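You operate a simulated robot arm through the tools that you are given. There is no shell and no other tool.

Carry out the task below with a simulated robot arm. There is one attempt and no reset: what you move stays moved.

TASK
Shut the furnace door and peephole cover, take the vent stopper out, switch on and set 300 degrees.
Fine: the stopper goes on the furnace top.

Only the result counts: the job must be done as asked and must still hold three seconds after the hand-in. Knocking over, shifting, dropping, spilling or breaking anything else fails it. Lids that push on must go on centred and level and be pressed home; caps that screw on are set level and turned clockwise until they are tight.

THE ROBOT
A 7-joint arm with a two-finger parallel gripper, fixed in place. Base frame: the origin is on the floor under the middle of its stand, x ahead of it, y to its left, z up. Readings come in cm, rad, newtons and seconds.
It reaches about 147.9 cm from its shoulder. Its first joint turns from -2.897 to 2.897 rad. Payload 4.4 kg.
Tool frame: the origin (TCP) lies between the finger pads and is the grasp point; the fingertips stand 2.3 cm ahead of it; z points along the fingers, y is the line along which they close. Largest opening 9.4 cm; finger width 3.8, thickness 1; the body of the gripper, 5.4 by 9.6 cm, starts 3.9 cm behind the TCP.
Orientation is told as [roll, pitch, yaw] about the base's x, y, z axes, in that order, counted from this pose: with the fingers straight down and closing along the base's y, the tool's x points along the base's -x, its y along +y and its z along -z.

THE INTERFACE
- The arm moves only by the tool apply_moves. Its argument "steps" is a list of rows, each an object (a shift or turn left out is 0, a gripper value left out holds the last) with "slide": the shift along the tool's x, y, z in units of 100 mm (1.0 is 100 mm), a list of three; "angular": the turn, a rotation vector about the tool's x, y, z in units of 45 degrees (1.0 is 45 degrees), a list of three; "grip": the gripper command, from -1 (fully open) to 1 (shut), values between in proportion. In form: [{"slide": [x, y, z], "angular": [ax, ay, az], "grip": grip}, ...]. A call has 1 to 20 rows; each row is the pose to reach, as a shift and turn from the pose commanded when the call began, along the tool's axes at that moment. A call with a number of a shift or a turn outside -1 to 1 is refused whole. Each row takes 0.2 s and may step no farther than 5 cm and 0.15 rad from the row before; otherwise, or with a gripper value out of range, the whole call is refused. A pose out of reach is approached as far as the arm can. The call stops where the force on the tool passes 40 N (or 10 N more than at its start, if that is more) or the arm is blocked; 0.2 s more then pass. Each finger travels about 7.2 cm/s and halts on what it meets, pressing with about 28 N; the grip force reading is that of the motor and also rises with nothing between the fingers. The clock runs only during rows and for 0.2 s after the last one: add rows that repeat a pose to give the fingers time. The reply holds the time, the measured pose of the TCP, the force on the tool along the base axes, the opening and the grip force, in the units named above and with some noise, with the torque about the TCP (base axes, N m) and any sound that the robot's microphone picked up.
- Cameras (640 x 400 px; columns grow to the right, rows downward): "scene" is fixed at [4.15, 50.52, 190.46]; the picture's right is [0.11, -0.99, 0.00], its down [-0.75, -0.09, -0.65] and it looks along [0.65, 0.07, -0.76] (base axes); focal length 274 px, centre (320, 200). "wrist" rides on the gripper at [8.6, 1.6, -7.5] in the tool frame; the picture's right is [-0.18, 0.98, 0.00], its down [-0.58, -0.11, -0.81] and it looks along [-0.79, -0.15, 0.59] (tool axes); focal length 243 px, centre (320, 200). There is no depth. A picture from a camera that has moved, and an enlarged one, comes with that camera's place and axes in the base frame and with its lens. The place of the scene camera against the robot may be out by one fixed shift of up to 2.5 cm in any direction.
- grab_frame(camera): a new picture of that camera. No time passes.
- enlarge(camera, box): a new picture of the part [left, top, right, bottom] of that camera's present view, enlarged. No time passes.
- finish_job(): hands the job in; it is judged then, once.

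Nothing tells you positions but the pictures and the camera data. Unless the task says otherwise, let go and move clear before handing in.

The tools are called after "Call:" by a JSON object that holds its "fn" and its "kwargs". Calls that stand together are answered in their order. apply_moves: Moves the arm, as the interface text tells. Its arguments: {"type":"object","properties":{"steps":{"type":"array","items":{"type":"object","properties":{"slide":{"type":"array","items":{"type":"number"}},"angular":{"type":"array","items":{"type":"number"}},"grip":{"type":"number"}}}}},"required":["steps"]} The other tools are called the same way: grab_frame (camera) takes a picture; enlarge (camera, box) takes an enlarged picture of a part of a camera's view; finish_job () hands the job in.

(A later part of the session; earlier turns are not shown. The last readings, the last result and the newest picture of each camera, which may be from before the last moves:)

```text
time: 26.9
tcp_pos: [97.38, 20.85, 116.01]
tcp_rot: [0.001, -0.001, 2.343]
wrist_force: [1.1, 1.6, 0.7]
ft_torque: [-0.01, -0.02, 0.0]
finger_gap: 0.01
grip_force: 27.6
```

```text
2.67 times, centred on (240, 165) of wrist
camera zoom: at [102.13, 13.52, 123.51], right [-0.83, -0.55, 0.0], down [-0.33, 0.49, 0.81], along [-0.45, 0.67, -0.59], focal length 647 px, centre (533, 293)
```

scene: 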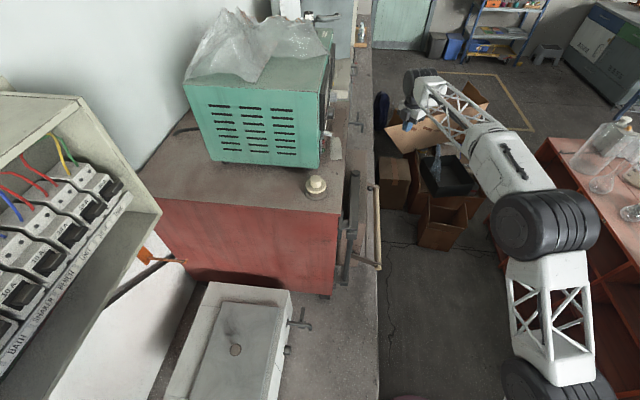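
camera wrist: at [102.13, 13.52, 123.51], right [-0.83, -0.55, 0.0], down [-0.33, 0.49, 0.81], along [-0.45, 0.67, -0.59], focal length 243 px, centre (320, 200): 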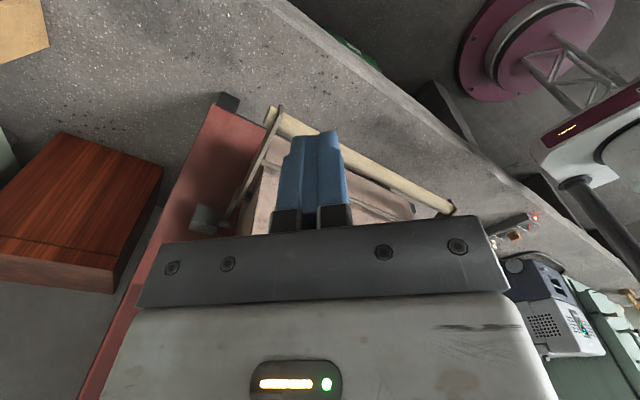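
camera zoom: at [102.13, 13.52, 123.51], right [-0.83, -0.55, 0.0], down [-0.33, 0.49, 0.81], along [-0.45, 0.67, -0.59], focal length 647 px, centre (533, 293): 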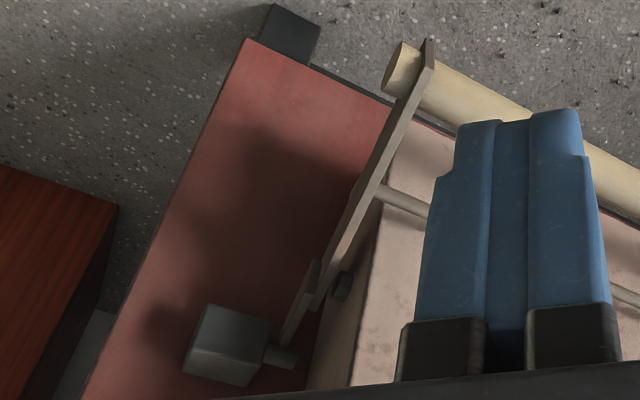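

The handle bracket pivots on the door's side, with a short hook arm reaching up to a pin on the catch block. I'll move the camera round to the side to see whether the hook is engaged and the seam closed.

Call:
{"fn": "apply_moves", "kwargs": {"steps": [{"slide": [0, -0.15, -0.16], "angular": [0, 0, -0.18]}, {"slide": [0, -0.3, -0.32], "angular": [0, 0, -0.36]}, {"slide": [0, -0.45, -0.48], "angular": [0, 0, -0.54]}, {"slide": [0, -0.6, -0.64], "angular": [0, 0, -0.72]}, {"slide": [0, -0.75, -0.8], "angular": [0, 0, -0.9]}, {"slide": [0, -0.9, -0.9], "angular": [0, 0, -1.0]}]}}

Call:
{"fn": "apply_moves", "kwargs": {"steps": [{"slide": [0.3, -0.3, 0]}, {"slide": [0.5, -0.5, 0]}, {"slide": [0.5, -0.5, 0]}]}}

Call:
{"fn": "grab_frame", "kwargs": {"camera": "wrist"}}

Call:
{"fn": "enlarge", "kwargs": {"camera": "wrist", "box": [140, 60, 300, 200]}}

```text
time: 28.3
tcp_pos: [103.72, 27.43, 125.1]
tcp_rot: [0.003, -0.002, 3.131]
wrist_force: [0.1, -0.4, -0.5]
ft_torque: [0.0, -0.01, 0.0]
finger_gap: 0.0
grip_force: 28.0
```

```text
time: 29.1
tcp_pos: [108.7, 32.55, 124.95]
tcp_rot: [0.002, -0.001, 3.131]
wrist_force: [1.2, -0.4, 0.0]
ft_torque: [0.0, -0.02, 0.01]
finger_gap: 0.0
grip_force: 27.9
```

```text
taken
camera wrist: at [117.3, 30.93, 132.54], right [-0.2, -0.98, 0.0], down [-0.58, 0.12, 0.81], along [-0.79, 0.16, -0.59], focal length 243 px, centre (320, 200)
```

wrist: 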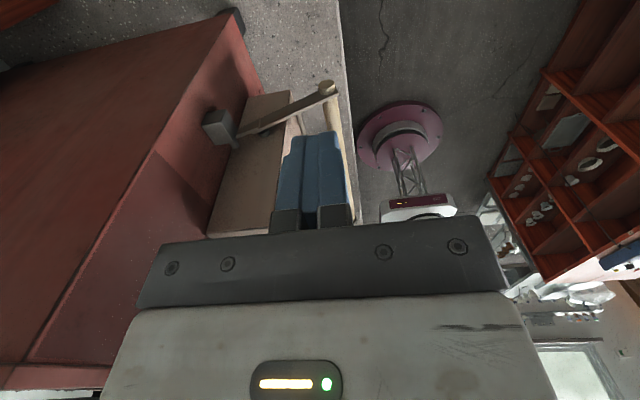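

```text
2.86 times, centred on (220, 130) of wrist
camera zoom: at [117.3, 30.93, 132.54], right [-0.2, -0.98, 0.0], down [-0.58, 0.12, 0.81], along [-0.79, 0.16, -0.59], focal length 693 px, centre (606, 400)
```

zoom: 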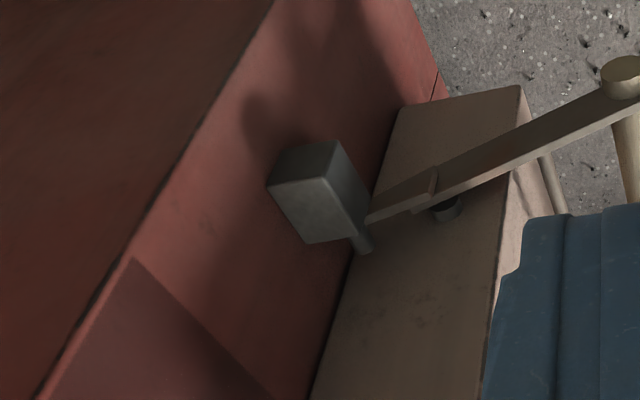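

Call:
{"fn": "enlarge", "kwargs": {"camera": "wrist", "box": [195, 95, 275, 155]}}

Call:
{"fn": "enlarge", "kwargs": {"camera": "wrist", "box": [215, 115, 255, 145]}}

```text
6.67 times, centred on (235, 125) of wrist
camera zoom: at [117.3, 30.93, 132.54], right [-0.2, -0.98, 0.0], down [-0.58, 0.12, 0.81], along [-0.79, 0.16, -0.59], focal length 1618 px, centre (887, 700)
```

zoom: 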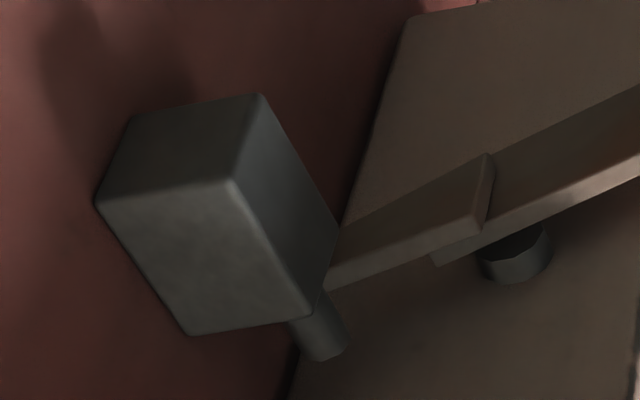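

```text
13.33 times, centred on (235, 130) of wrist
camera zoom: at [117.3, 30.93, 132.54], right [-0.2, -0.98, 0.0], down [-0.58, 0.12, 0.81], along [-0.79, 0.16, -0.59], focal length 3235 px, centre (1453, 1133)
```

zoom: 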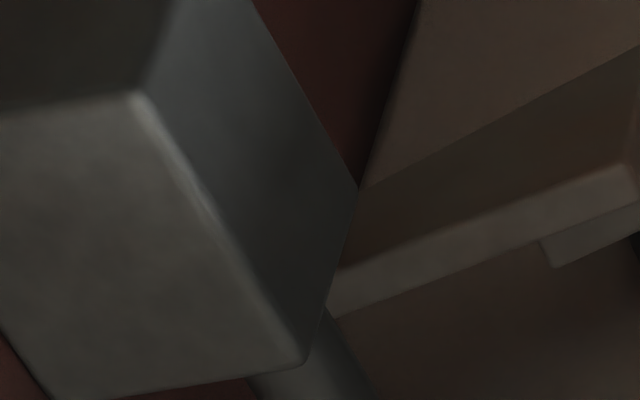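

The seam looks closed from this side, and the latch arm lies just under the catch pin. I'll go back to the front of the door for a close look at the peephole cover.

Call:
{"fn": "apply_moves", "kwargs": {"steps": [{"slide": [-0.15, 0.08, 0], "angular": [0, 0, 0.18]}, {"slide": [-0.3, 0.16, 0], "angular": [0, 0, 0.36]}, {"slide": [-0.45, 0.25, 0], "angular": [0, 0, 0.54]}, {"slide": [-0.6, 0.33, 0], "angular": [0, 0, 0.72]}, {"slide": [-0.75, 0.42, 0], "angular": [0, 0, 0.9]}, {"slide": [-0.9, 0.5, 0], "angular": [0, 0, 1.0]}]}}

Call:
{"fn": "apply_moves", "kwargs": {"steps": [{"slide": [-0.1, 0.12, 0], "angular": [0, 0, 0.18]}, {"slide": [-0.2, 0.24, 0], "angular": [0, 0, 0.36]}, {"slide": [-0.3, 0.36, 0], "angular": [0, 0, 0.54]}, {"slide": [-0.4, 0.48, 0], "angular": [0, 0, 0.72]}, {"slide": [-0.5, 0.6, 0], "angular": [0, 0, 0.9]}, {"slide": [-0.594, 0.678, 0], "angular": [0, 0, 1.0]}, {"slide": [-0.594, 0.678, 0], "angular": [0, 0, 1.0]}]}}

Call:
{"fn": "grab_frame", "kwargs": {"camera": "wrist"}}

Call:
{"fn": "enlarge", "kwargs": {"camera": "wrist", "box": [360, 50, 520, 170]}}

```text
time: 30.5
tcp_pos: [99.66, 27.48, 124.93]
tcp_rot: [0.003, 0.001, 2.342]
wrist_force: [0.1, 0.1, -0.5]
ft_torque: [0.01, 0.03, -0.02]
finger_gap: 0.03
grip_force: 28.2
```

```text
time: 32.1
tcp_pos: [90.43, 26.86, 124.97]
tcp_rot: [0.002, 0.001, 1.558]
wrist_force: [0.1, -1.1, 0.2]
ft_torque: [0.02, -0.01, 0.02]
finger_gap: 0.0
grip_force: 28.1
```

```text
taken
camera wrist: at [88.68, 18.25, 132.6], right [-0.98, 0.2, 0.0], down [0.12, 0.58, 0.81], along [0.16, 0.79, -0.59], focal length 243 px, centre (320, 200)
```

wrist: 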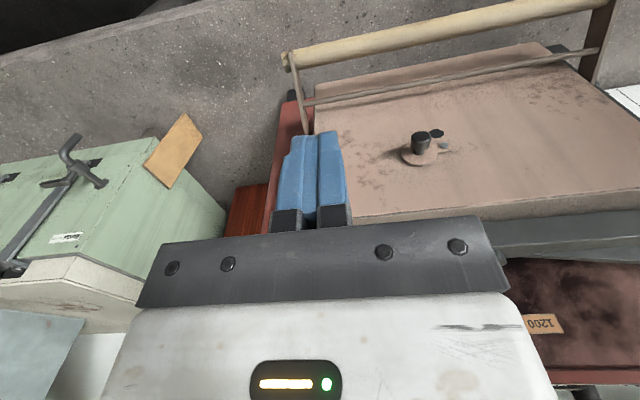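

```text
3.33 times, centred on (440, 110) of wrist
camera zoom: at [88.68, 18.25, 132.6], right [-0.98, 0.2, 0.0], down [0.12, 0.58, 0.81], along [0.16, 0.79, -0.59], focal length 809 px, centre (-80, 500)
```

zoom: 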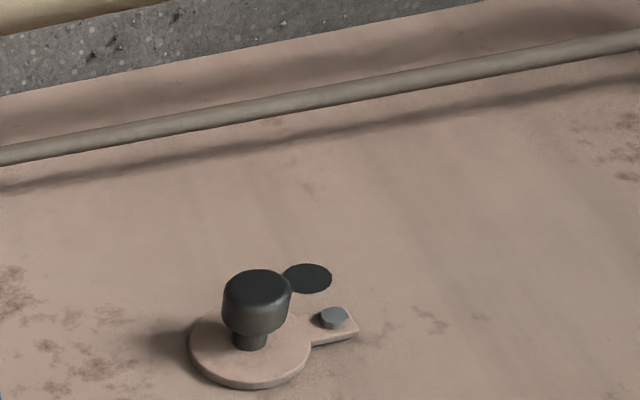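

The cover arm is horizontal: pivot ≈(78.2, 110.6) in x, z; disc and knob ≈(81.2, 111.2); hole ≈(77.9, 107.5). It needs a 90° clockwise swing. I'll bring closed fingertips above the knob to push it down and then left.

Call:
{"fn": "apply_moves", "kwargs": {"steps": [{"slide": [-0.2, 0.2, 0.1]}, {"slide": [-0.4, 0.4, 0.2]}, {"slide": [-0.6, 0.6, 0.35]}, {"slide": [-0.8, 0.8, 0.5]}, {"slide": [-0.98, 0.9, 0.7]}, {"slide": [-0.98, 0.9, 0.7]}]}}

Call:
{"fn": "grab_frame", "kwargs": {"camera": "wrist"}}

Call:
{"fn": "enlarge", "kwargs": {"camera": "scene", "box": [310, 120, 410, 290]}}

```text
time: 33.5
tcp_pos: [81.82, 36.72, 118.04]
tcp_rot: [0.001, 0.003, 1.558]
wrist_force: [-0.2, -1.0, -0.3]
ft_torque: [-0.01, -0.01, -0.03]
finger_gap: 0.01
grip_force: 28.2
```

```text
taken
camera wrist: at [79.99, 28.13, 125.54], right [-0.98, 0.2, 0.0], down [0.12, 0.58, 0.8], along [0.16, 0.79, -0.59], focal length 243 px, centre (320, 200)
```

wrist: 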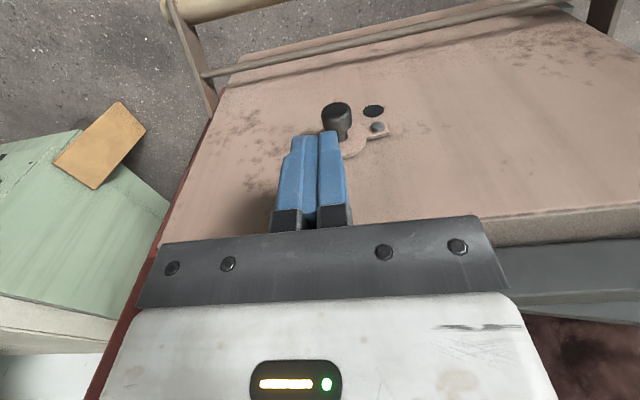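

```text
2.35 times, centred on (360, 205) of scene
camera zoom: at [4.15, 50.52, 190.46], right [0.11, -0.99, 0.0], down [-0.75, -0.09, -0.65], along [0.65, 0.07, -0.76], focal length 645 px, centre (226, 188)
```

zoom: 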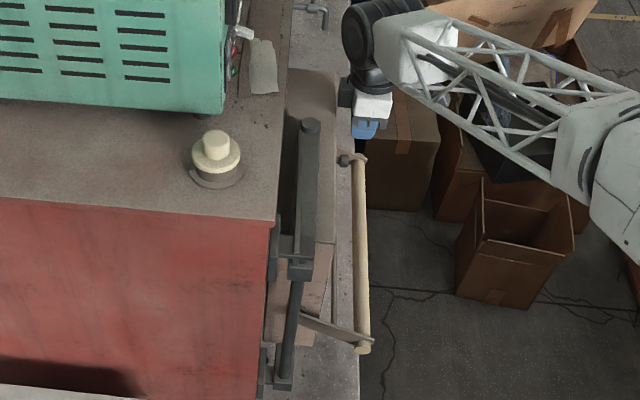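

Lined up just above the knob. Shifting slightly left and in, then pressing down in small steps.

Call:
{"fn": "apply_moves", "kwargs": {"steps": [{"slide": [-0.05, 0.06, 0.1]}, {"slide": [-0.05, 0.06, 0.2]}, {"slide": [-0.05, 0.06, 0.3]}, {"slide": [-0.05, 0.06, 0.35]}, {"slide": [-0.05, 0.06, 0.4]}, {"slide": [-0.05, 0.06, 0.45]}, {"slide": [-0.05, 0.06, 0.5]}, {"slide": [-0.05, 0.06, 0.55]}, {"slide": [-0.05, 0.06, 0.6]}]}}

Call:
{"fn": "grab_frame", "kwargs": {"camera": "wrist"}}

```text
time: 35.1
tcp_pos: [81.26, 37.31, 113.78]
tcp_rot: [-0.007, -0.001, 1.559]
wrist_force: [-0.9, -1.0, 2.8]
ft_torque: [0.1, -0.05, 0.05]
finger_gap: 0.0
grip_force: 28.2
stopped in row 7: the force on the tool passed its limit at 48 N (the readings are from after the stop); the commanded pose is now the measured one
```

```text
taken
camera wrist: at [79.36, 28.73, 121.35], right [-0.98, 0.2, -0.01], down [0.11, 0.58, 0.81], along [0.16, 0.79, -0.59], focal length 243 px, centre (320, 200)
```

wrist: 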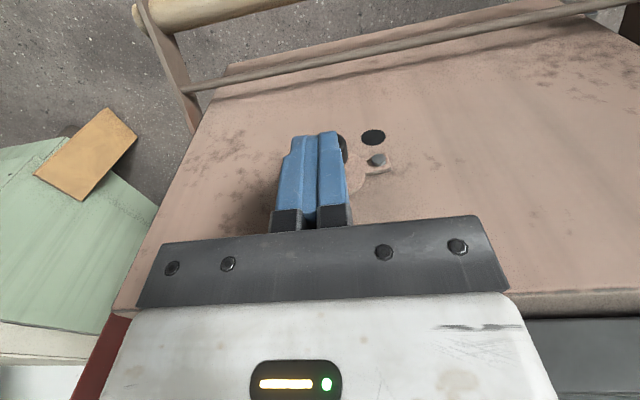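

It stopped with 48 N after about 1 cm of travel. I'll back off and see whether the cover moved.

Call:
{"fn": "apply_moves", "kwargs": {"steps": [{"slide": [0, 0, -0.15]}, {"slide": [0, -0.2, -0.4]}, {"slide": [0, -0.5, -0.4]}]}}

Call:
{"fn": "grab_frame", "kwargs": {"camera": "wrist"}}

Call:
{"fn": "enlarge", "kwargs": {"camera": "wrist", "box": [310, 70, 470, 190]}}

```text
time: 35.9
tcp_pos: [86.32, 37.2, 117.85]
tcp_rot: [-0.007, -0.001, 1.558]
wrist_force: [0.3, -0.5, -0.3]
ft_torque: [0.0, 0.0, -0.02]
finger_gap: 0.01
grip_force: 28.2
```

```text
taken
camera wrist: at [84.33, 28.71, 125.35], right [-0.98, 0.2, -0.01], down [0.11, 0.58, 0.81], along [0.16, 0.79, -0.59], focal length 243 px, centre (320, 200)
```

wrist: 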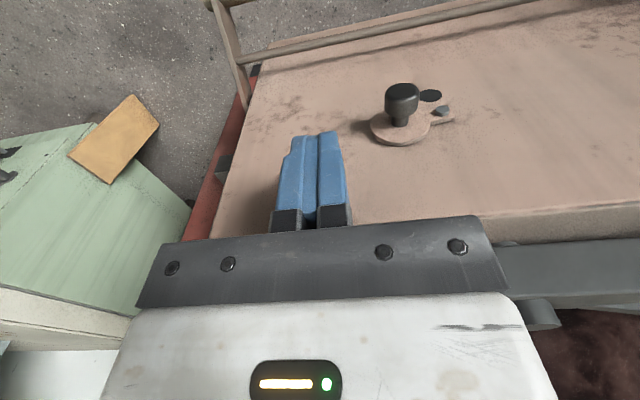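

```text
3.33 times, centred on (390, 130) of wrist
camera zoom: at [84.33, 28.71, 125.35], right [-0.98, 0.2, -0.01], down [0.11, 0.58, 0.81], along [0.16, 0.79, -0.59], focal length 809 px, centre (87, 433)
```

zoom: 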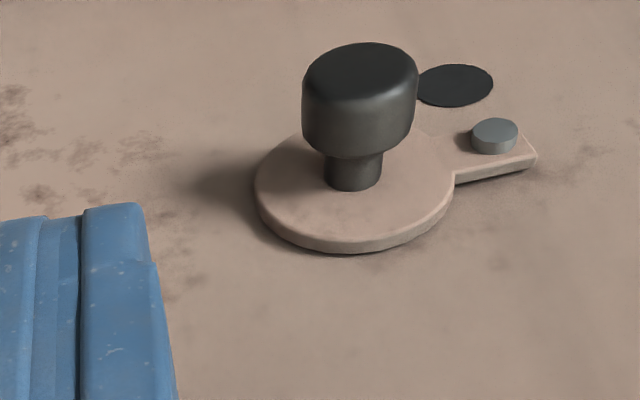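

The cover hasn't visibly moved. I'll reposition and press in very fine steps to see where contact begins and how it builds.

Call:
{"fn": "apply_moves", "kwargs": {"steps": [{"slide": [0, 0.25, 0]}, {"slide": [0, 0.5, 0.1]}, {"slide": [0, 0.5, 0.25]}, {"slide": [0, 0.5, 0.25]}]}}

Call:
{"fn": "apply_moves", "kwargs": {"steps": [{"slide": [0, 0, 0.01]}, {"slide": [0, 0, 0.02]}, {"slide": [0, 0, 0.03]}, {"slide": [0, 0, 0.04]}, {"slide": [0, 0, 0.05]}, {"slide": [0, 0, 0.06]}, {"slide": [0, 0, 0.07]}, {"slide": [0, 0, 0.07]}]}}

Call:
{"fn": "enlarge", "kwargs": {"camera": "wrist", "box": [250, 90, 410, 210]}}

```text
time: 36.9
tcp_pos: [81.19, 37.36, 115.25]
tcp_rot: [-0.005, -0.003, 1.559]
wrist_force: [0.1, 0.2, -0.3]
ft_torque: [-0.02, -0.02, -0.01]
finger_gap: 0.01
grip_force: 27.6
```

```text
time: 38.7
tcp_pos: [81.24, 37.29, 114.68]
tcp_rot: [-0.006, -0.003, 1.559]
wrist_force: [0.3, -0.8, -1.4]
ft_torque: [-0.04, 0.0, 0.02]
finger_gap: 0.0
grip_force: 28.0
```

```text
3.33 times, centred on (330, 150) of wrist
camera zoom: at [79.37, 28.75, 122.09], right [-0.98, 0.2, -0.01], down [0.11, 0.58, 0.81], along [0.16, 0.79, -0.59], focal length 809 px, centre (287, 367)
```

zoom: 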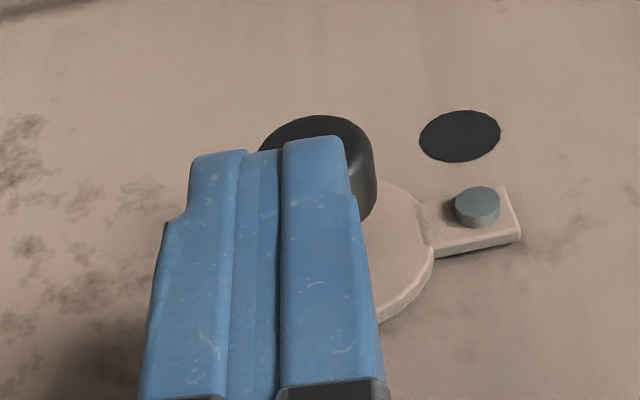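

Call:
{"fn": "apply_moves", "kwargs": {"steps": [{"slide": [0, 0, 0.01]}, {"slide": [0, 0, 0.02]}, {"slide": [0, 0, 0.03]}, {"slide": [0, 0, 0.04]}, {"slide": [0, 0, 0.05]}, {"slide": [0, 0, 0.05]}]}}

Call:
{"fn": "apply_moves", "kwargs": {"steps": [{"slide": [0, 0, 0.01]}, {"slide": [0, 0, 0.02]}, {"slide": [0, 0, 0.03]}, {"slide": [0, 0, 0.03]}]}}

Call:
{"fn": "apply_moves", "kwargs": {"steps": [{"slide": [0, 0, 0.01]}, {"slide": [0, 0, 0.02]}, {"slide": [0, 0, 0.03]}, {"slide": [0, 0, 0.03]}]}}

Call:
{"fn": "enlarge", "kwargs": {"camera": "wrist", "box": [250, 90, 410, 210]}}

```text
time: 40.1
tcp_pos: [81.32, 37.41, 114.05]
tcp_rot: [-0.006, -0.002, 1.558]
wrist_force: [-0.2, -0.3, 0.3]
ft_torque: [-0.01, 0.01, 0.03]
finger_gap: 0.01
grip_force: 28.0
```

```text
time: 41.1
tcp_pos: [81.12, 37.41, 113.89]
tcp_rot: [-0.006, -0.001, 1.558]
wrist_force: [1.1, 0.9, 2.6]
ft_torque: [0.09, 0.07, -0.04]
finger_gap: 0.01
grip_force: 27.8
```

```text
time: 42.2
tcp_pos: [81.2, 37.35, 113.84]
tcp_rot: [-0.012, -0.004, 1.558]
wrist_force: [-0.8, 0.0, 2.2]
ft_torque: [0.05, 0.03, 0.04]
finger_gap: 0.0
grip_force: 28.1
stopped in row 4: the force on the tool passed its limit at 41 N (the readings are from after the stop); the commanded pose is now the measured one
```

```text
3.33 times, centred on (330, 150) of wrist
camera zoom: at [79.36, 28.71, 121.33], right [-0.98, 0.2, -0.01], down [0.11, 0.58, 0.81], along [0.16, 0.79, -0.59], focal length 809 px, centre (287, 367)
```

zoom: 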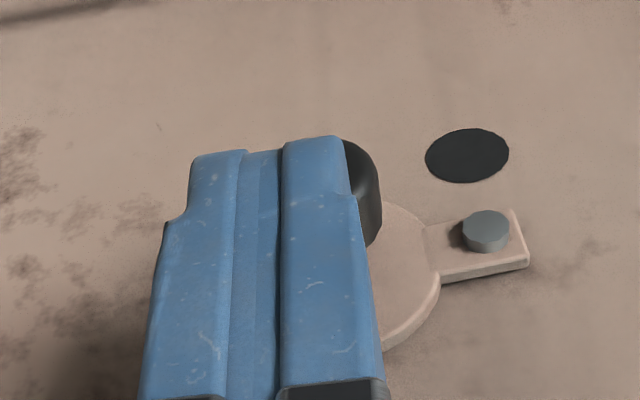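

Contact is hard at z≈113.8, and my fingertips appear rounded. I'll press lightly without tripping the limit to read the force direction.

Call:
{"fn": "apply_moves", "kwargs": {"steps": [{"slide": [0, 0, 0.01]}, {"slide": [0, 0, 0.015]}, {"slide": [0, 0, 0.015]}, {"slide": [0, 0, 0.015]}]}}

Call:
{"fn": "enlarge", "kwargs": {"camera": "scene", "box": [330, 130, 400, 200]}}

```text
time: 43.2
tcp_pos: [81.33, 37.43, 113.92]
tcp_rot: [-0.011, -0.005, 1.558]
wrist_force: [5.1, 0.4, 31.0]
ft_torque: [1.16, 0.76, -0.19]
finger_gap: 0.01
grip_force: 28.0
```

```text
5.71 times, centred on (365, 165) of scene
camera zoom: at [4.15, 50.52, 190.46], right [0.11, -0.99, 0.0], down [-0.75, -0.09, -0.65], along [0.65, 0.07, -0.76], focal length 1566 px, centre (63, 400)
```

zoom: 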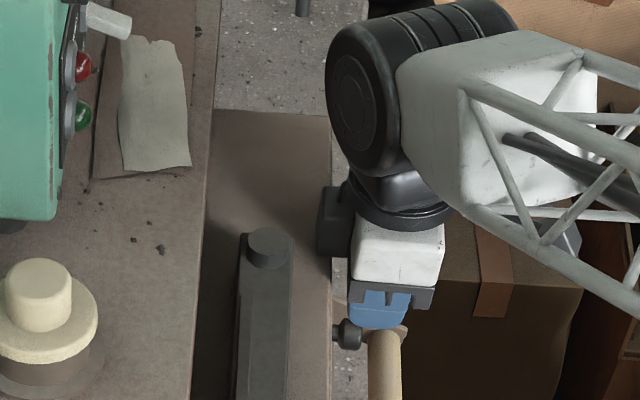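

The torque puts that contact at y≈41, so a part of my gripper was pressing on the door's top edge, not on the knob. I'll back away and tilt the fingers forward toward the door.

Call:
{"fn": "apply_moves", "kwargs": {"steps": [{"slide": [0, 0, -0.1]}, {"slide": [0, 0, -0.3]}, {"slide": [0.3, 0, -0.3]}, {"slide": [0.7, 0, -0.3]}, {"slide": [1.0, 0, -0.2]}]}}

Call:
{"fn": "apply_moves", "kwargs": {"steps": [{"angular": [0, -0.18, 0]}, {"angular": [0, -0.36, 0]}, {"angular": [0, -0.54, 0]}, {"angular": [0, -0.72, 0]}, {"angular": [0, -0.9, 0]}, {"angular": [0, -1.0, 0]}, {"angular": [0, -1.0, 0]}]}}

Call:
{"fn": "grab_frame", "kwargs": {"camera": "wrist"}}

Call:
{"fn": "grab_frame", "kwargs": {"camera": "scene"}}

```text
time: 44.4
tcp_pos: [80.87, 27.32, 115.77]
tcp_rot: [-0.01, -0.004, 1.56]
wrist_force: [-0.3, -0.3, 0.9]
ft_torque: [0.0, 0.01, 0.02]
finger_gap: 0.0
grip_force: 28.2
```

```text
time: 46.0
tcp_pos: [81.06, 27.23, 115.83]
tcp_rot: [-0.014, -0.789, 1.568]
wrist_force: [-0.1, -0.3, 0.9]
ft_torque: [0.04, -0.01, 0.02]
finger_gap: 0.02
grip_force: 28.2
```

```text
taken
camera wrist: at [79.23, 16.04, 114.8], right [-0.98, 0.14, 0.12], down [0.1, -0.17, 0.98], along [0.16, 0.98, 0.15], focal length 243 px, centre (320, 200)
```

wrist: 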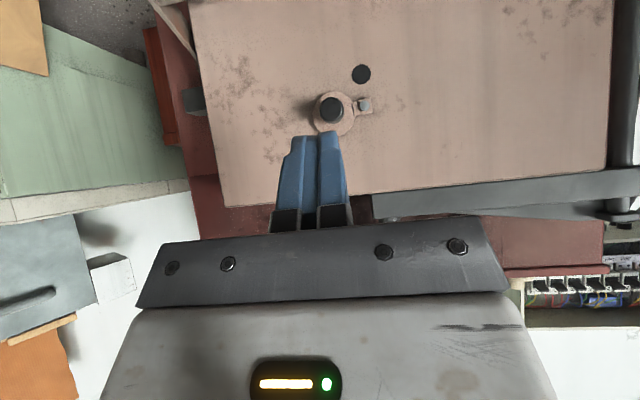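

```text
taken
```

scene: 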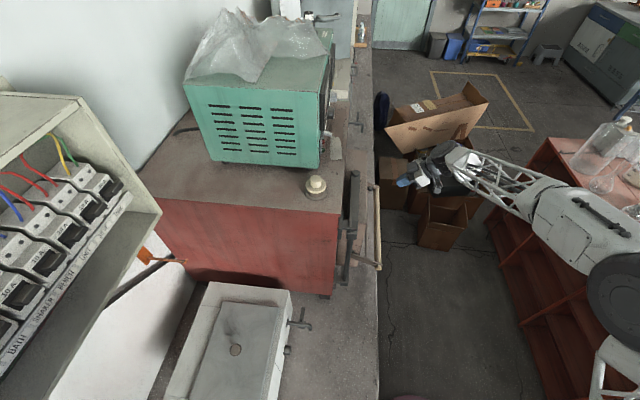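

Now I have a straight-on view of the cover. Zooming in.

Call:
{"fn": "enlarge", "kwargs": {"camera": "wrist", "box": [290, 50, 410, 140]}}

```text
4.44 times, centred on (350, 95) of wrist
camera zoom: at [79.23, 16.04, 114.8], right [-0.98, 0.14, 0.12], down [0.1, -0.17, 0.98], along [0.16, 0.98, 0.15], focal length 1078 px, centre (187, 667)
```

zoom: 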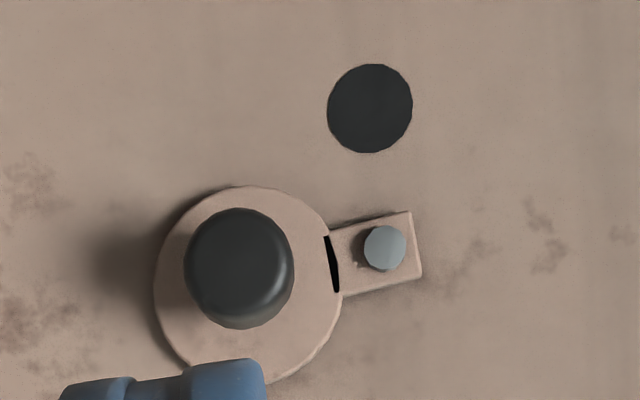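

Pivot ≈(77.9, 110.2), knob ≈(80.8, 110.5), hole ≈(77.9, 107.1) in x, z. I'll tilt a further 30° so the fingers are almost level, then move above the knob.

Call:
{"fn": "apply_moves", "kwargs": {"steps": [{"angular": [0, -0.17, 0]}, {"angular": [0, -0.34, 0]}, {"angular": [0, -0.51, 0]}, {"angular": [0, -0.667, 0]}, {"angular": [0, -0.667, 0]}]}}

Call:
{"fn": "grab_frame", "kwargs": {"camera": "wrist"}}

Call:
{"fn": "grab_frame", "kwargs": {"camera": "scene"}}

```text
time: 47.2
tcp_pos: [81.07, 27.37, 115.76]
tcp_rot: [-0.037, -1.314, 1.594]
wrist_force: [1.0, -0.2, 0.3]
ft_torque: [-0.05, -0.01, 0.0]
finger_gap: 0.02
grip_force: 27.8
```

```text
taken
camera wrist: at [79.36, 17.99, 109.2], right [-0.98, 0.06, 0.17], down [0.09, -0.63, 0.77], along [0.15, 0.77, 0.62], focal length 243 px, centre (320, 200)
```

wrist: 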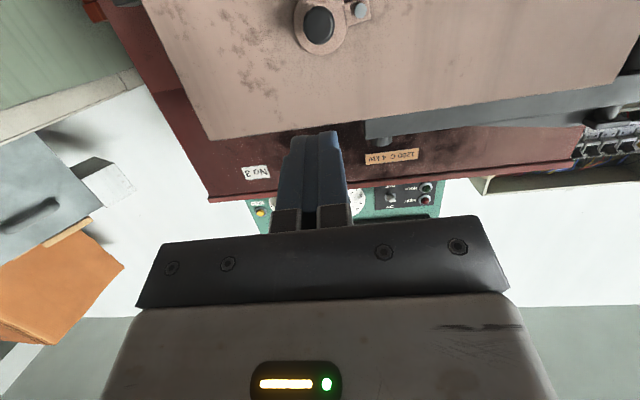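

```text
taken
```

scene: 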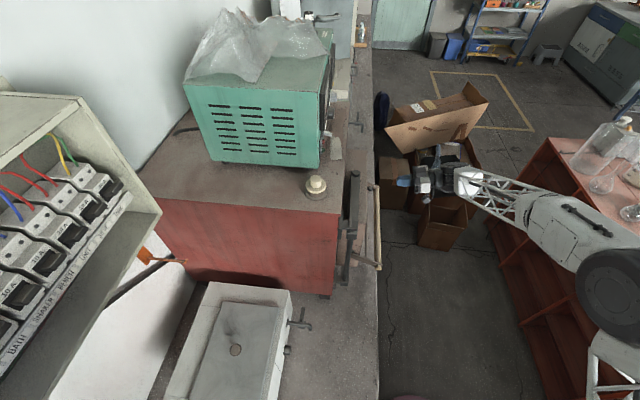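

The pose works. Moving in so the fingers sit just above the knob.

Call:
{"fn": "apply_moves", "kwargs": {"steps": [{"slide": [-0.08, -0.005, 0.25]}, {"slide": [-0.15, -0.01, 0.5]}, {"slide": [-0.22, -0.015, 0.7]}, {"slide": [-0.27, -0.02, 0.85]}, {"slide": [-0.292, -0.02, 0.936]}, {"slide": [-0.292, -0.02, 0.936]}]}}

Call:
{"fn": "grab_frame", "kwargs": {"camera": "wrist"}}

Call:
{"fn": "enlarge", "kwargs": {"camera": "scene", "box": [330, 130, 420, 220]}}

```text
time: 48.6
tcp_pos: [81.43, 37.24, 116.14]
tcp_rot: [-0.035, -1.312, 1.592]
wrist_force: [-1.0, 0.7, -0.5]
ft_torque: [0.01, -0.04, 0.02]
finger_gap: 0.0
grip_force: 28.4
```

```text
taken
camera wrist: at [79.68, 27.81, 109.65], right [-0.98, 0.06, 0.17], down [0.09, -0.63, 0.77], along [0.15, 0.77, 0.62], focal length 243 px, centre (320, 200)
```

wrist: 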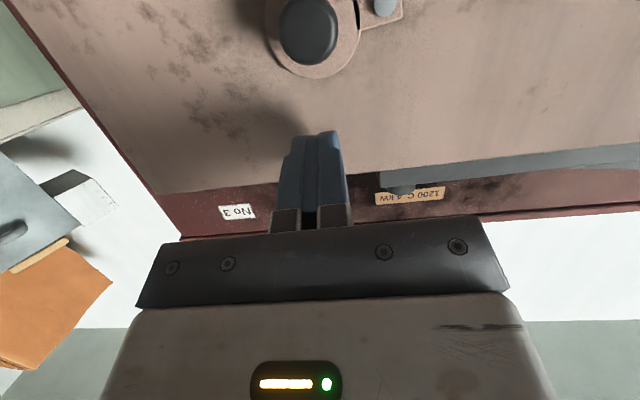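

```text
4.44 times, centred on (375, 175) of scene
camera zoom: at [4.15, 50.52, 190.46], right [0.11, -0.99, 0.0], down [-0.75, -0.09, -0.65], along [0.65, 0.07, -0.76], focal length 1218 px, centre (76, 311)
```

zoom: 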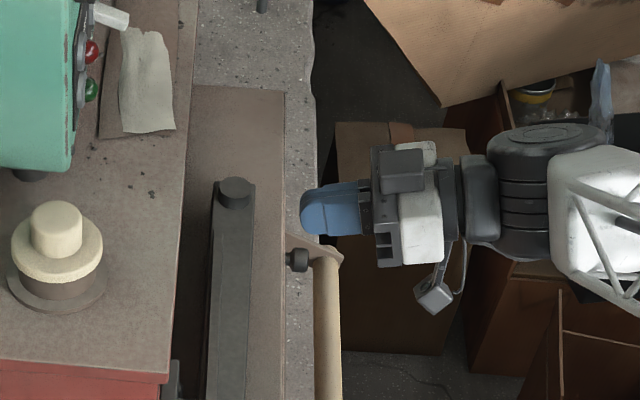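

Fingers are directly above the knob with clear space around them. Pressing down in small steps.

Call:
{"fn": "apply_moves", "kwargs": {"steps": [{"slide": [0.097, 0.02, 0.025]}, {"slide": [0.174, 0.02, 0.046]}, {"slide": [0.203, 0.02, 0.053]}, {"slide": [0.232, 0.02, 0.061]}, {"slide": [0.261, 0.02, 0.069]}, {"slide": [0.29, 0.02, 0.076]}, {"slide": [0.319, 0.02, 0.084]}, {"slide": [0.348, 0.02, 0.091]}]}}

Call:
{"fn": "grab_frame", "kwargs": {"camera": "wrist"}}

```text
time: 50.4
tcp_pos: [81.38, 37.04, 112.51]
tcp_rot: [-0.037, -1.312, 1.594]
wrist_force: [0.2, 0.3, -0.3]
ft_torque: [-0.02, 0.04, 0.0]
finger_gap: 0.0
grip_force: 28.2
```

```text
taken
camera wrist: at [79.51, 27.82, 105.99], right [-0.98, 0.06, 0.17], down [0.09, -0.63, 0.77], along [0.15, 0.77, 0.62], focal length 243 px, centre (320, 200)
```

wrist: 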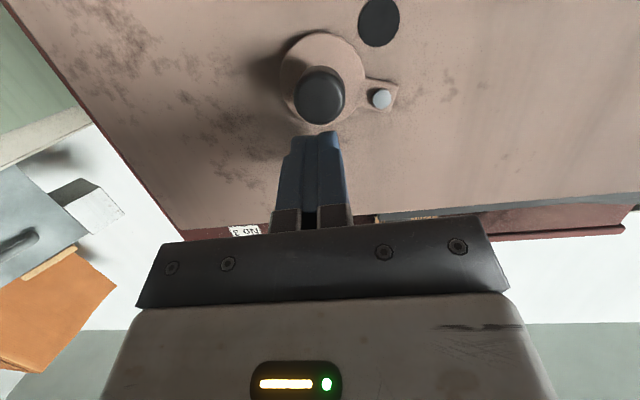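

The cover is rotating (now about -30°) with almost no resistance. Continuing down.

Call:
{"fn": "apply_moves", "kwargs": {"steps": [{"slide": [0.029, 0, 0.008]}, {"slide": [0.058, 0, 0.015]}, {"slide": [0.087, 0, 0.023]}, {"slide": [0.116, 0, 0.03]}, {"slide": [0.145, 0, 0.038]}]}}

Call:
{"fn": "grab_frame", "kwargs": {"camera": "wrist"}}

```text
time: 51.6
tcp_pos: [81.22, 37.26, 110.95]
tcp_rot: [-0.036, -1.313, 1.592]
wrist_force: [-0.7, 0.2, -0.5]
ft_torque: [0.01, 0.02, 0.0]
finger_gap: 0.0
grip_force: 28.5
```

```text
taken
camera wrist: at [79.45, 27.84, 104.51], right [-0.98, 0.06, 0.17], down [0.09, -0.63, 0.77], along [0.15, 0.77, 0.62], focal length 243 px, centre (320, 200)
```

wrist: 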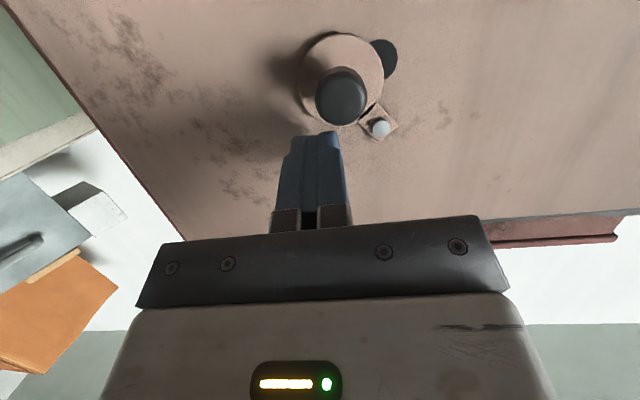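

Now about -58°. I'll slip the fingers to the right of the knob, lower beside it, and push left.

Call:
{"fn": "apply_moves", "kwargs": {"steps": [{"slide": [0, -0.05, 0]}, {"slide": [0, -0.09, 0]}, {"slide": [0.06, -0.09, 0.016]}, {"slide": [0.12, -0.09, 0.032]}, {"slide": [0.17, -0.09, 0.045]}, {"slide": [0.213, -0.09, 0.056]}, {"slide": [0.213, -0.06, 0.056]}, {"slide": [0.213, -0.03, 0.056]}, {"slide": [0.213, 0.0, 0.056]}, {"slide": [0.213, 0.03, 0.056]}, {"slide": [0.213, 0.06, 0.056]}]}}

Call:
{"fn": "grab_frame", "kwargs": {"camera": "wrist"}}

```text
time: 54.0
tcp_pos: [80.62, 37.09, 108.81]
tcp_rot: [-0.038, -1.312, 1.597]
wrist_force: [-0.9, -0.2, 0.1]
ft_torque: [0.01, -0.04, 0.0]
finger_gap: 0.01
grip_force: 27.8
```

```text
taken
camera wrist: at [78.92, 27.85, 102.37], right [-0.98, 0.06, 0.17], down [0.09, -0.63, 0.77], along [0.15, 0.77, 0.62], focal length 243 px, centre (320, 200)
```

wrist: 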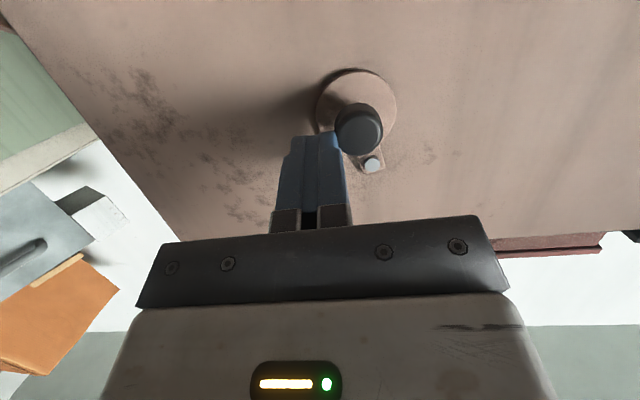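

About -81°, and the hole is already hidden. A little more to the left centres it.

Call:
{"fn": "apply_moves", "kwargs": {"steps": [{"slide": [0, 0.02, 0]}, {"slide": [0, 0.04, 0]}, {"slide": [0, 0.055, 0]}, {"slide": [0, 0.055, 0]}]}}

Call:
{"fn": "grab_frame", "kwargs": {"camera": "wrist"}}

Call:
{"fn": "enlarge", "kwargs": {"camera": "wrist", "box": [280, 50, 440, 190]}}

```text
time: 55.0
tcp_pos: [80.27, 37.31, 108.79]
tcp_rot: [-0.039, -1.314, 1.594]
wrist_force: [-0.3, -0.1, -0.5]
ft_torque: [0.0, 0.01, 0.0]
finger_gap: 0.02
grip_force: 27.7
```

```text
taken
camera wrist: at [78.41, 27.83, 102.35], right [-0.98, 0.06, 0.17], down [0.09, -0.63, 0.77], along [0.15, 0.77, 0.62], focal length 243 px, centre (320, 200)
```

wrist: 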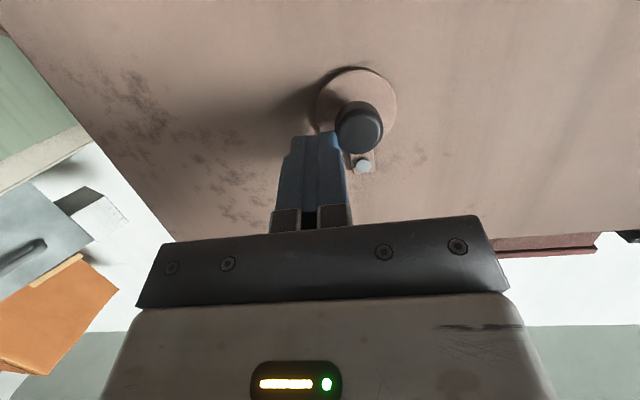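

```text
2.86 times, centred on (360, 120) of wrist
camera zoom: at [78.41, 27.83, 102.35], right [-0.98, 0.06, 0.17], down [0.09, -0.63, 0.77], along [0.15, 0.77, 0.62], focal length 693 px, centre (206, 429)
```

zoom: 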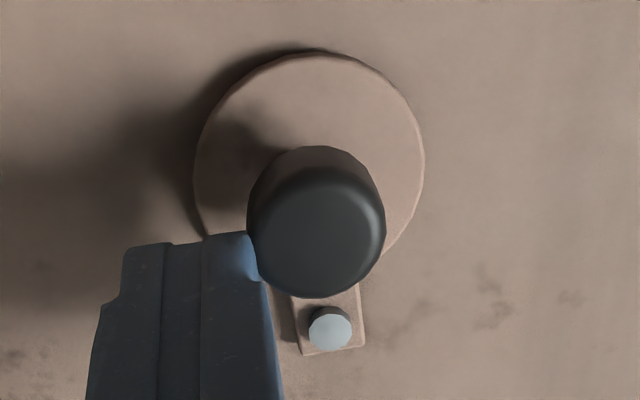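

Within about 3° of vertical. One last nudge, then retreat to the right and away.

Call:
{"fn": "apply_moves", "kwargs": {"steps": [{"slide": [0, 0.01, 0]}, {"slide": [0, 0.016, 0]}, {"slide": [0, 0.016, 0]}]}}

Call:
{"fn": "enlarge", "kwargs": {"camera": "wrist", "box": [280, 50, 440, 190]}}

Call:
{"fn": "apply_moves", "kwargs": {"steps": [{"slide": [0, -0.1, 0]}, {"slide": [0, -0.3, -0.1]}, {"slide": [0, -0.5, -0.5]}, {"slide": [0, -0.5, -0.9]}, {"slide": [0, -0.5, -1.0]}]}}

Call:
{"fn": "grab_frame", "kwargs": {"camera": "wrist"}}

```text
time: 55.8
tcp_pos: [79.88, 37.26, 108.91]
tcp_rot: [-0.034, -1.313, 1.594]
wrist_force: [0.3, -0.3, -0.2]
ft_torque: [0.0, 0.02, 0.0]
finger_gap: 0.0
grip_force: 27.8
```

```text
2.86 times, centred on (360, 120) of wrist
camera zoom: at [78.22, 27.82, 102.36], right [-0.98, 0.06, 0.17], down [0.09, -0.63, 0.77], along [0.15, 0.77, 0.62], focal length 693 px, centre (206, 429)
```

zoom: 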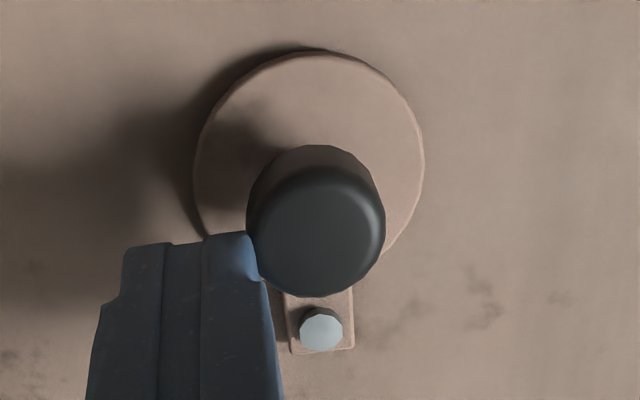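

```text
time: 57.0
tcp_pos: [85.07, 27.5, 111.35]
tcp_rot: [-0.034, -1.312, 1.593]
wrist_force: [1.4, 0.2, -0.7]
ft_torque: [0.04, -0.01, -0.01]
finger_gap: 0.0
grip_force: 28.0
```

```text
taken
camera wrist: at [83.21, 18.13, 104.92], right [-0.98, 0.06, 0.17], down [0.09, -0.63, 0.77], along [0.15, 0.77, 0.62], focal length 243 px, centre (320, 200)
```

wrist: 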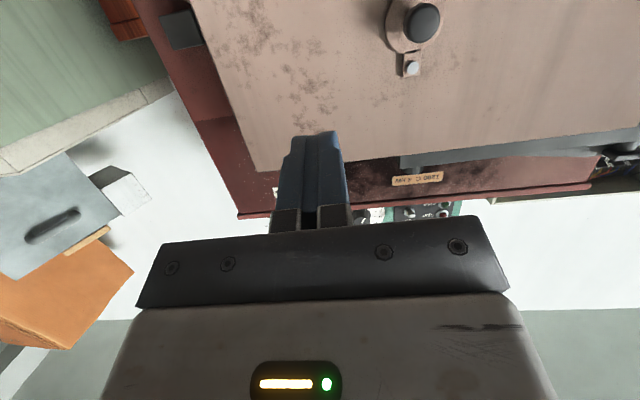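

Peephole cover is closed and hanging straight down over the hole. Next I'll rise to the control panel, tilting back to 45° so the camera looks horizontally at it.

Call:
{"fn": "apply_moves", "kwargs": {"steps": [{"slide": [-0.2, 0, -0.1], "angular": [0, 0.17, 0]}, {"slide": [-0.45, 0, -0.2], "angular": [0, 0.34, 0]}, {"slide": [-0.7, 0, -0.3], "angular": [0, 0.51, 0]}, {"slide": [-0.95, 0, -0.35], "angular": [0, 0.667, 0]}, {"slide": [-0.97, 0, -0.4], "angular": [0, 0.667, 0]}]}}

Call:
{"fn": "apply_moves", "kwargs": {"steps": [{"slide": [-0.3, 0, -0.3]}, {"slide": [-0.6, 0, -0.6]}, {"slide": [-0.9, 0, -0.9]}, {"slide": [-1.0, 0, -1.0]}]}}

Call:
{"fn": "apply_moves", "kwargs": {"steps": [{"slide": [-0.3, 0, -0.3]}, {"slide": [-0.5, 0, -0.5]}, {"slide": [-0.5, 0, -0.5]}]}}

Call:
{"fn": "grab_frame", "kwargs": {"camera": "wrist"}}

Call:
{"fn": "grab_frame", "kwargs": {"camera": "scene"}}

```text
time: 58.2
tcp_pos: [84.87, 26.05, 121.87]
tcp_rot: [-0.011, -0.787, 1.567]
wrist_force: [0.1, 0.7, -0.7]
ft_torque: [-0.01, -0.01, -0.01]
finger_gap: 0.02
grip_force: 28.2
```

```text
time: 59.2
tcp_pos: [84.75, 26.03, 135.88]
tcp_rot: [-0.013, -0.789, 1.567]
wrist_force: [0.4, -0.5, 0.8]
ft_torque: [0.01, 0.0, -0.01]
finger_gap: 0.01
grip_force: 27.7
```

```text
time: 60.0
tcp_pos: [84.64, 25.83, 142.98]
tcp_rot: [-0.016, -0.791, 1.566]
wrist_force: [-0.2, 0.2, -0.3]
ft_torque: [0.01, -0.01, 0.0]
finger_gap: 0.01
grip_force: 27.7
```

```text
taken
camera wrist: at [82.9, 14.58, 142.11], right [-0.98, 0.14, 0.12], down [0.1, -0.16, 0.98], along [0.16, 0.98, 0.15], focal length 243 px, centre (320, 200)
```

wrist: 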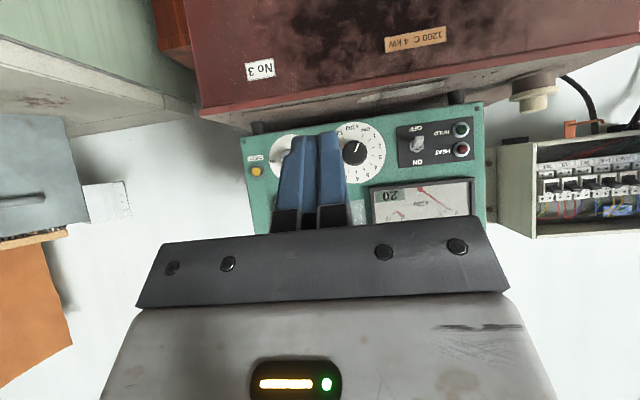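

```text
taken
```

scene: 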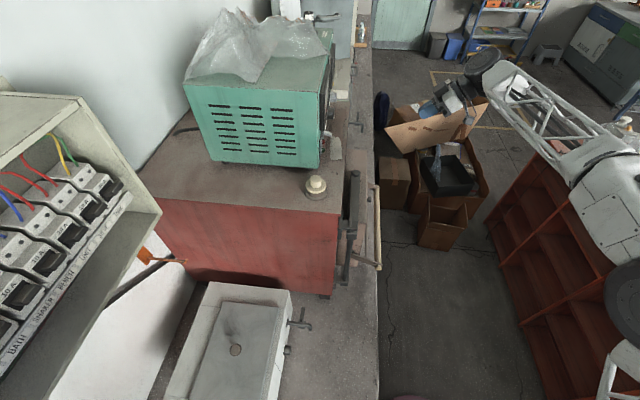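

The panel is in view, partly hidden by my fingers. I'll shift +x for a clear look and zoom in.

Call:
{"fn": "apply_moves", "kwargs": {"steps": [{"slide": [0, -0.4, 0]}, {"slide": [0, -0.8, 0]}, {"slide": [0, -1.0, 0]}, {"slide": [0, -1.0, 0]}]}}

Call:
{"fn": "enlarge", "kwargs": {"camera": "wrist", "box": [310, 80, 560, 240]}}

Call:
{"fn": "enlarge", "kwargs": {"camera": "wrist", "box": [380, 105, 480, 175]}}

Call:
{"fn": "enlarge", "kwargs": {"camera": "wrist", "box": [450, 105, 530, 165]}}

```text
time: 61.0
tcp_pos: [94.46, 25.83, 143.18]
tcp_rot: [-0.014, -0.79, 1.569]
wrist_force: [0.7, 0.7, 0.4]
ft_torque: [-0.04, -0.01, -0.01]
finger_gap: 0.0
grip_force: 28.0
```

```text
2.50 times, centred on (435, 160) of wrist
camera zoom: at [92.6, 14.53, 142.26], right [-0.98, 0.14, 0.12], down [0.1, -0.16, 0.98], along [0.16, 0.98, 0.15], focal length 606 px, centre (32, 300)
```

zoom: 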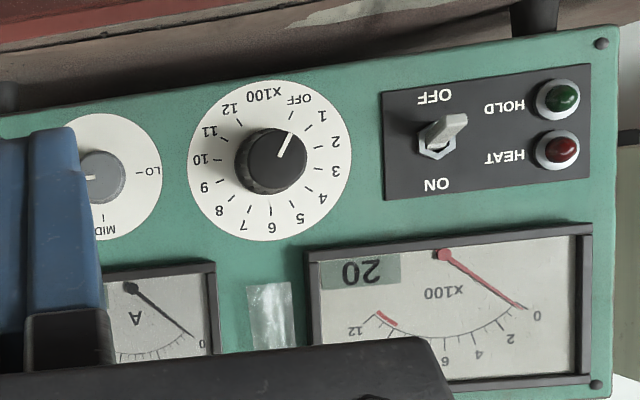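

```text
5.71 times, centred on (430, 140) of wrist
camera zoom: at [92.6, 14.53, 142.26], right [-0.98, 0.14, 0.12], down [0.1, -0.16, 0.98], along [0.16, 0.98, 0.15], focal length 1386 px, centre (-309, 543)
```

zoom: 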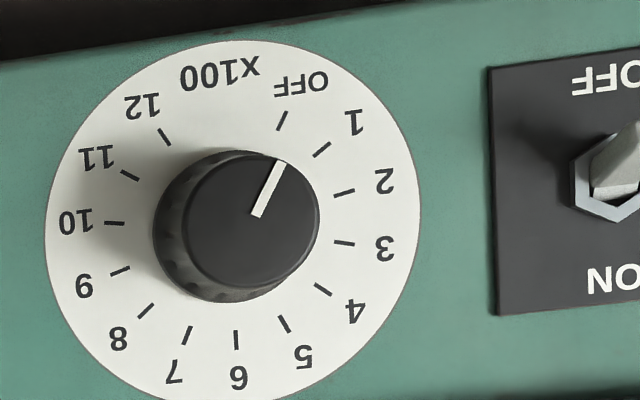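

```text
6.67 times, centred on (490, 135) of wrist
camera zoom: at [92.6, 14.53, 142.26], right [-0.98, 0.14, 0.12], down [0.1, -0.16, 0.98], along [0.16, 0.98, 0.15], focal length 1618 px, centre (-813, 633)
```

zoom: 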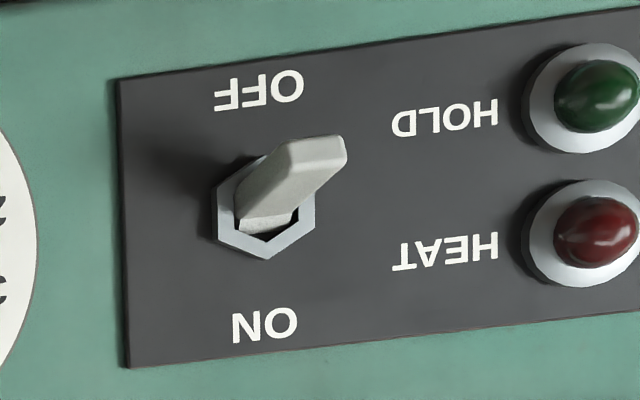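

The dial points at OFF; "3" is 75° clockwise. The toggle lever tip is at ≈(72.8, 54.4, 140.2), pointing down at OFF with ON above. I'll tilt to 75° and approach the toggle from below to push it up.

Call:
{"fn": "apply_moves", "kwargs": {"steps": [{"slide": [0, 0.2, 0], "angular": [0, -0.17, 0]}, {"slide": [0, 0.45, 0], "angular": [0, -0.34, 0]}, {"slide": [0, 0.7, 0], "angular": [0, -0.51, 0]}, {"slide": [0, 1.0, 0], "angular": [0, -0.667, 0]}, {"slide": [0, 1.0, 0], "angular": [0, -0.667, 0]}]}}

Call:
{"fn": "apply_moves", "kwargs": {"steps": [{"slide": [0.08, 0.25, 0.24]}, {"slide": [0.16, 0.5, 0.48]}, {"slide": [0.24, 0.75, 0.72]}, {"slide": [0.316, 1.0, 0.962]}, {"slide": [0.316, 1.0, 0.962]}]}}

Call:
{"fn": "apply_moves", "kwargs": {"steps": [{"slide": [-0.08, 0.06, 0.32]}, {"slide": [-0.16, 0.12, 0.64]}, {"slide": [-0.23, 0.17, 0.9]}, {"slide": [-0.23, 0.17, 0.9]}]}}

Call:
{"fn": "grab_frame", "kwargs": {"camera": "wrist"}}

Call:
{"fn": "grab_frame", "kwargs": {"camera": "scene"}}

```text
time: 62.2
tcp_pos: [84.62, 26.02, 142.88]
tcp_rot: [-0.034, -1.313, 1.594]
wrist_force: [0.3, -0.1, -0.5]
ft_torque: [0.01, 0.02, -0.02]
finger_gap: 0.0
grip_force: 28.0
```

```text
time: 63.4
tcp_pos: [74.76, 34.59, 137.37]
tcp_rot: [-0.036, -1.312, 1.596]
wrist_force: [0.2, 0.5, -1.2]
ft_torque: [0.0, 0.0, -0.02]
finger_gap: 0.01
grip_force: 27.8
```

```text
time: 64.4
tcp_pos: [73.04, 43.91, 137.32]
tcp_rot: [-0.036, -1.312, 1.593]
wrist_force: [0.1, -0.5, 0.2]
ft_torque: [0.02, 0.01, -0.01]
finger_gap: 0.0
grip_force: 28.1
```

```text
taken
camera wrist: at [71.24, 34.61, 130.82], right [-0.98, 0.06, 0.17], down [0.09, -0.63, 0.77], along [0.15, 0.77, 0.62], focal length 243 px, centre (320, 200)
```

wrist: 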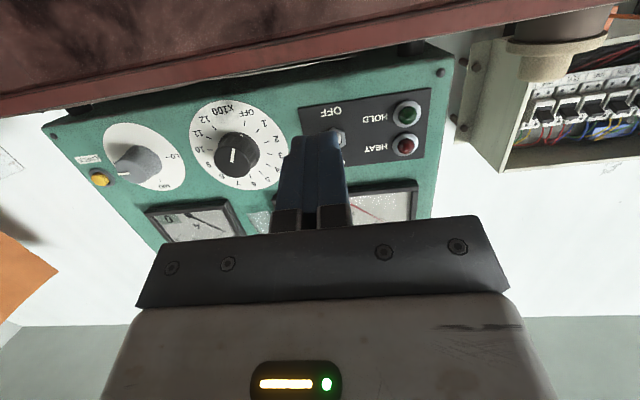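

```text
taken
```

scene: 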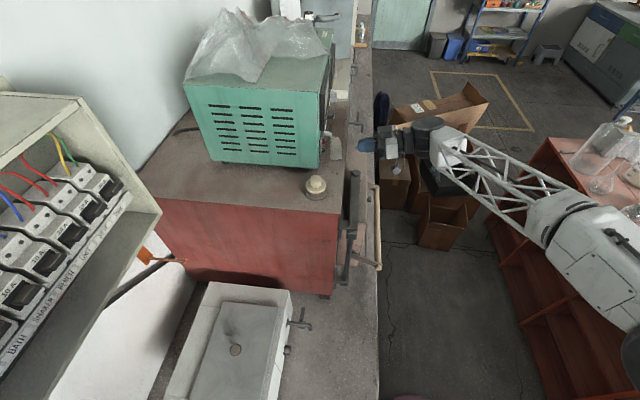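

The toggle sits where I calculated. Advancing under the lever.

Call:
{"fn": "apply_moves", "kwargs": {"steps": [{"slide": [-0.08, 0.02, 0.3]}, {"slide": [-0.15, 0.02, 0.55]}, {"slide": [-0.2, 0.02, 0.75]}, {"slide": [-0.236, 0.02, 0.9]}, {"slide": [-0.236, 0.02, 0.9]}]}}

Call:
{"fn": "grab_frame", "kwargs": {"camera": "wrist"}}

Call:
{"fn": "enlarge", "kwargs": {"camera": "scene", "box": [290, 90, 400, 200]}}

```text
time: 65.6
tcp_pos: [72.97, 53.16, 137.44]
tcp_rot: [-0.036, -1.313, 1.594]
wrist_force: [0.7, -0.7, 0.2]
ft_torque: [0.02, 0.01, -0.03]
finger_gap: 0.02
grip_force: 27.7
```

```text
taken
camera wrist: at [71.19, 43.86, 131.05], right [-0.98, 0.06, 0.17], down [0.09, -0.63, 0.77], along [0.15, 0.77, 0.62], focal length 243 px, centre (320, 200)
```

wrist: 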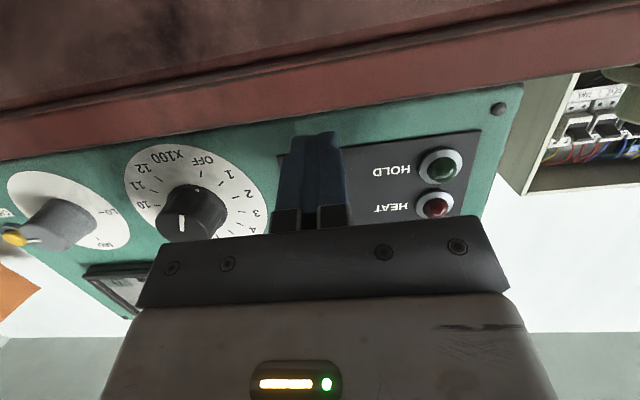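

```text
3.64 times, centred on (345, 145) of scene
camera zoom: at [4.15, 50.52, 190.46], right [0.11, -0.99, 0.0], down [-0.75, -0.09, -0.65], along [0.65, 0.07, -0.76], focal length 997 px, centre (229, 400)
```

zoom: 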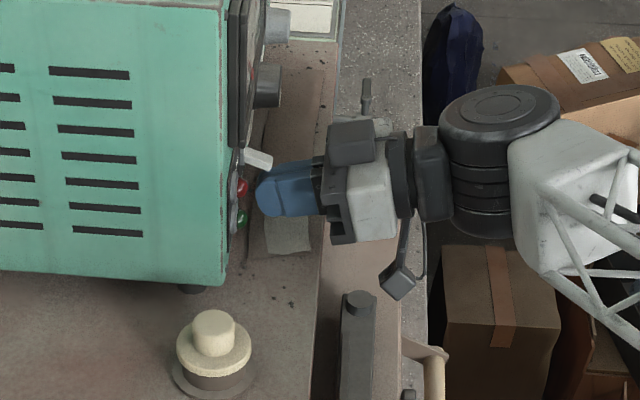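

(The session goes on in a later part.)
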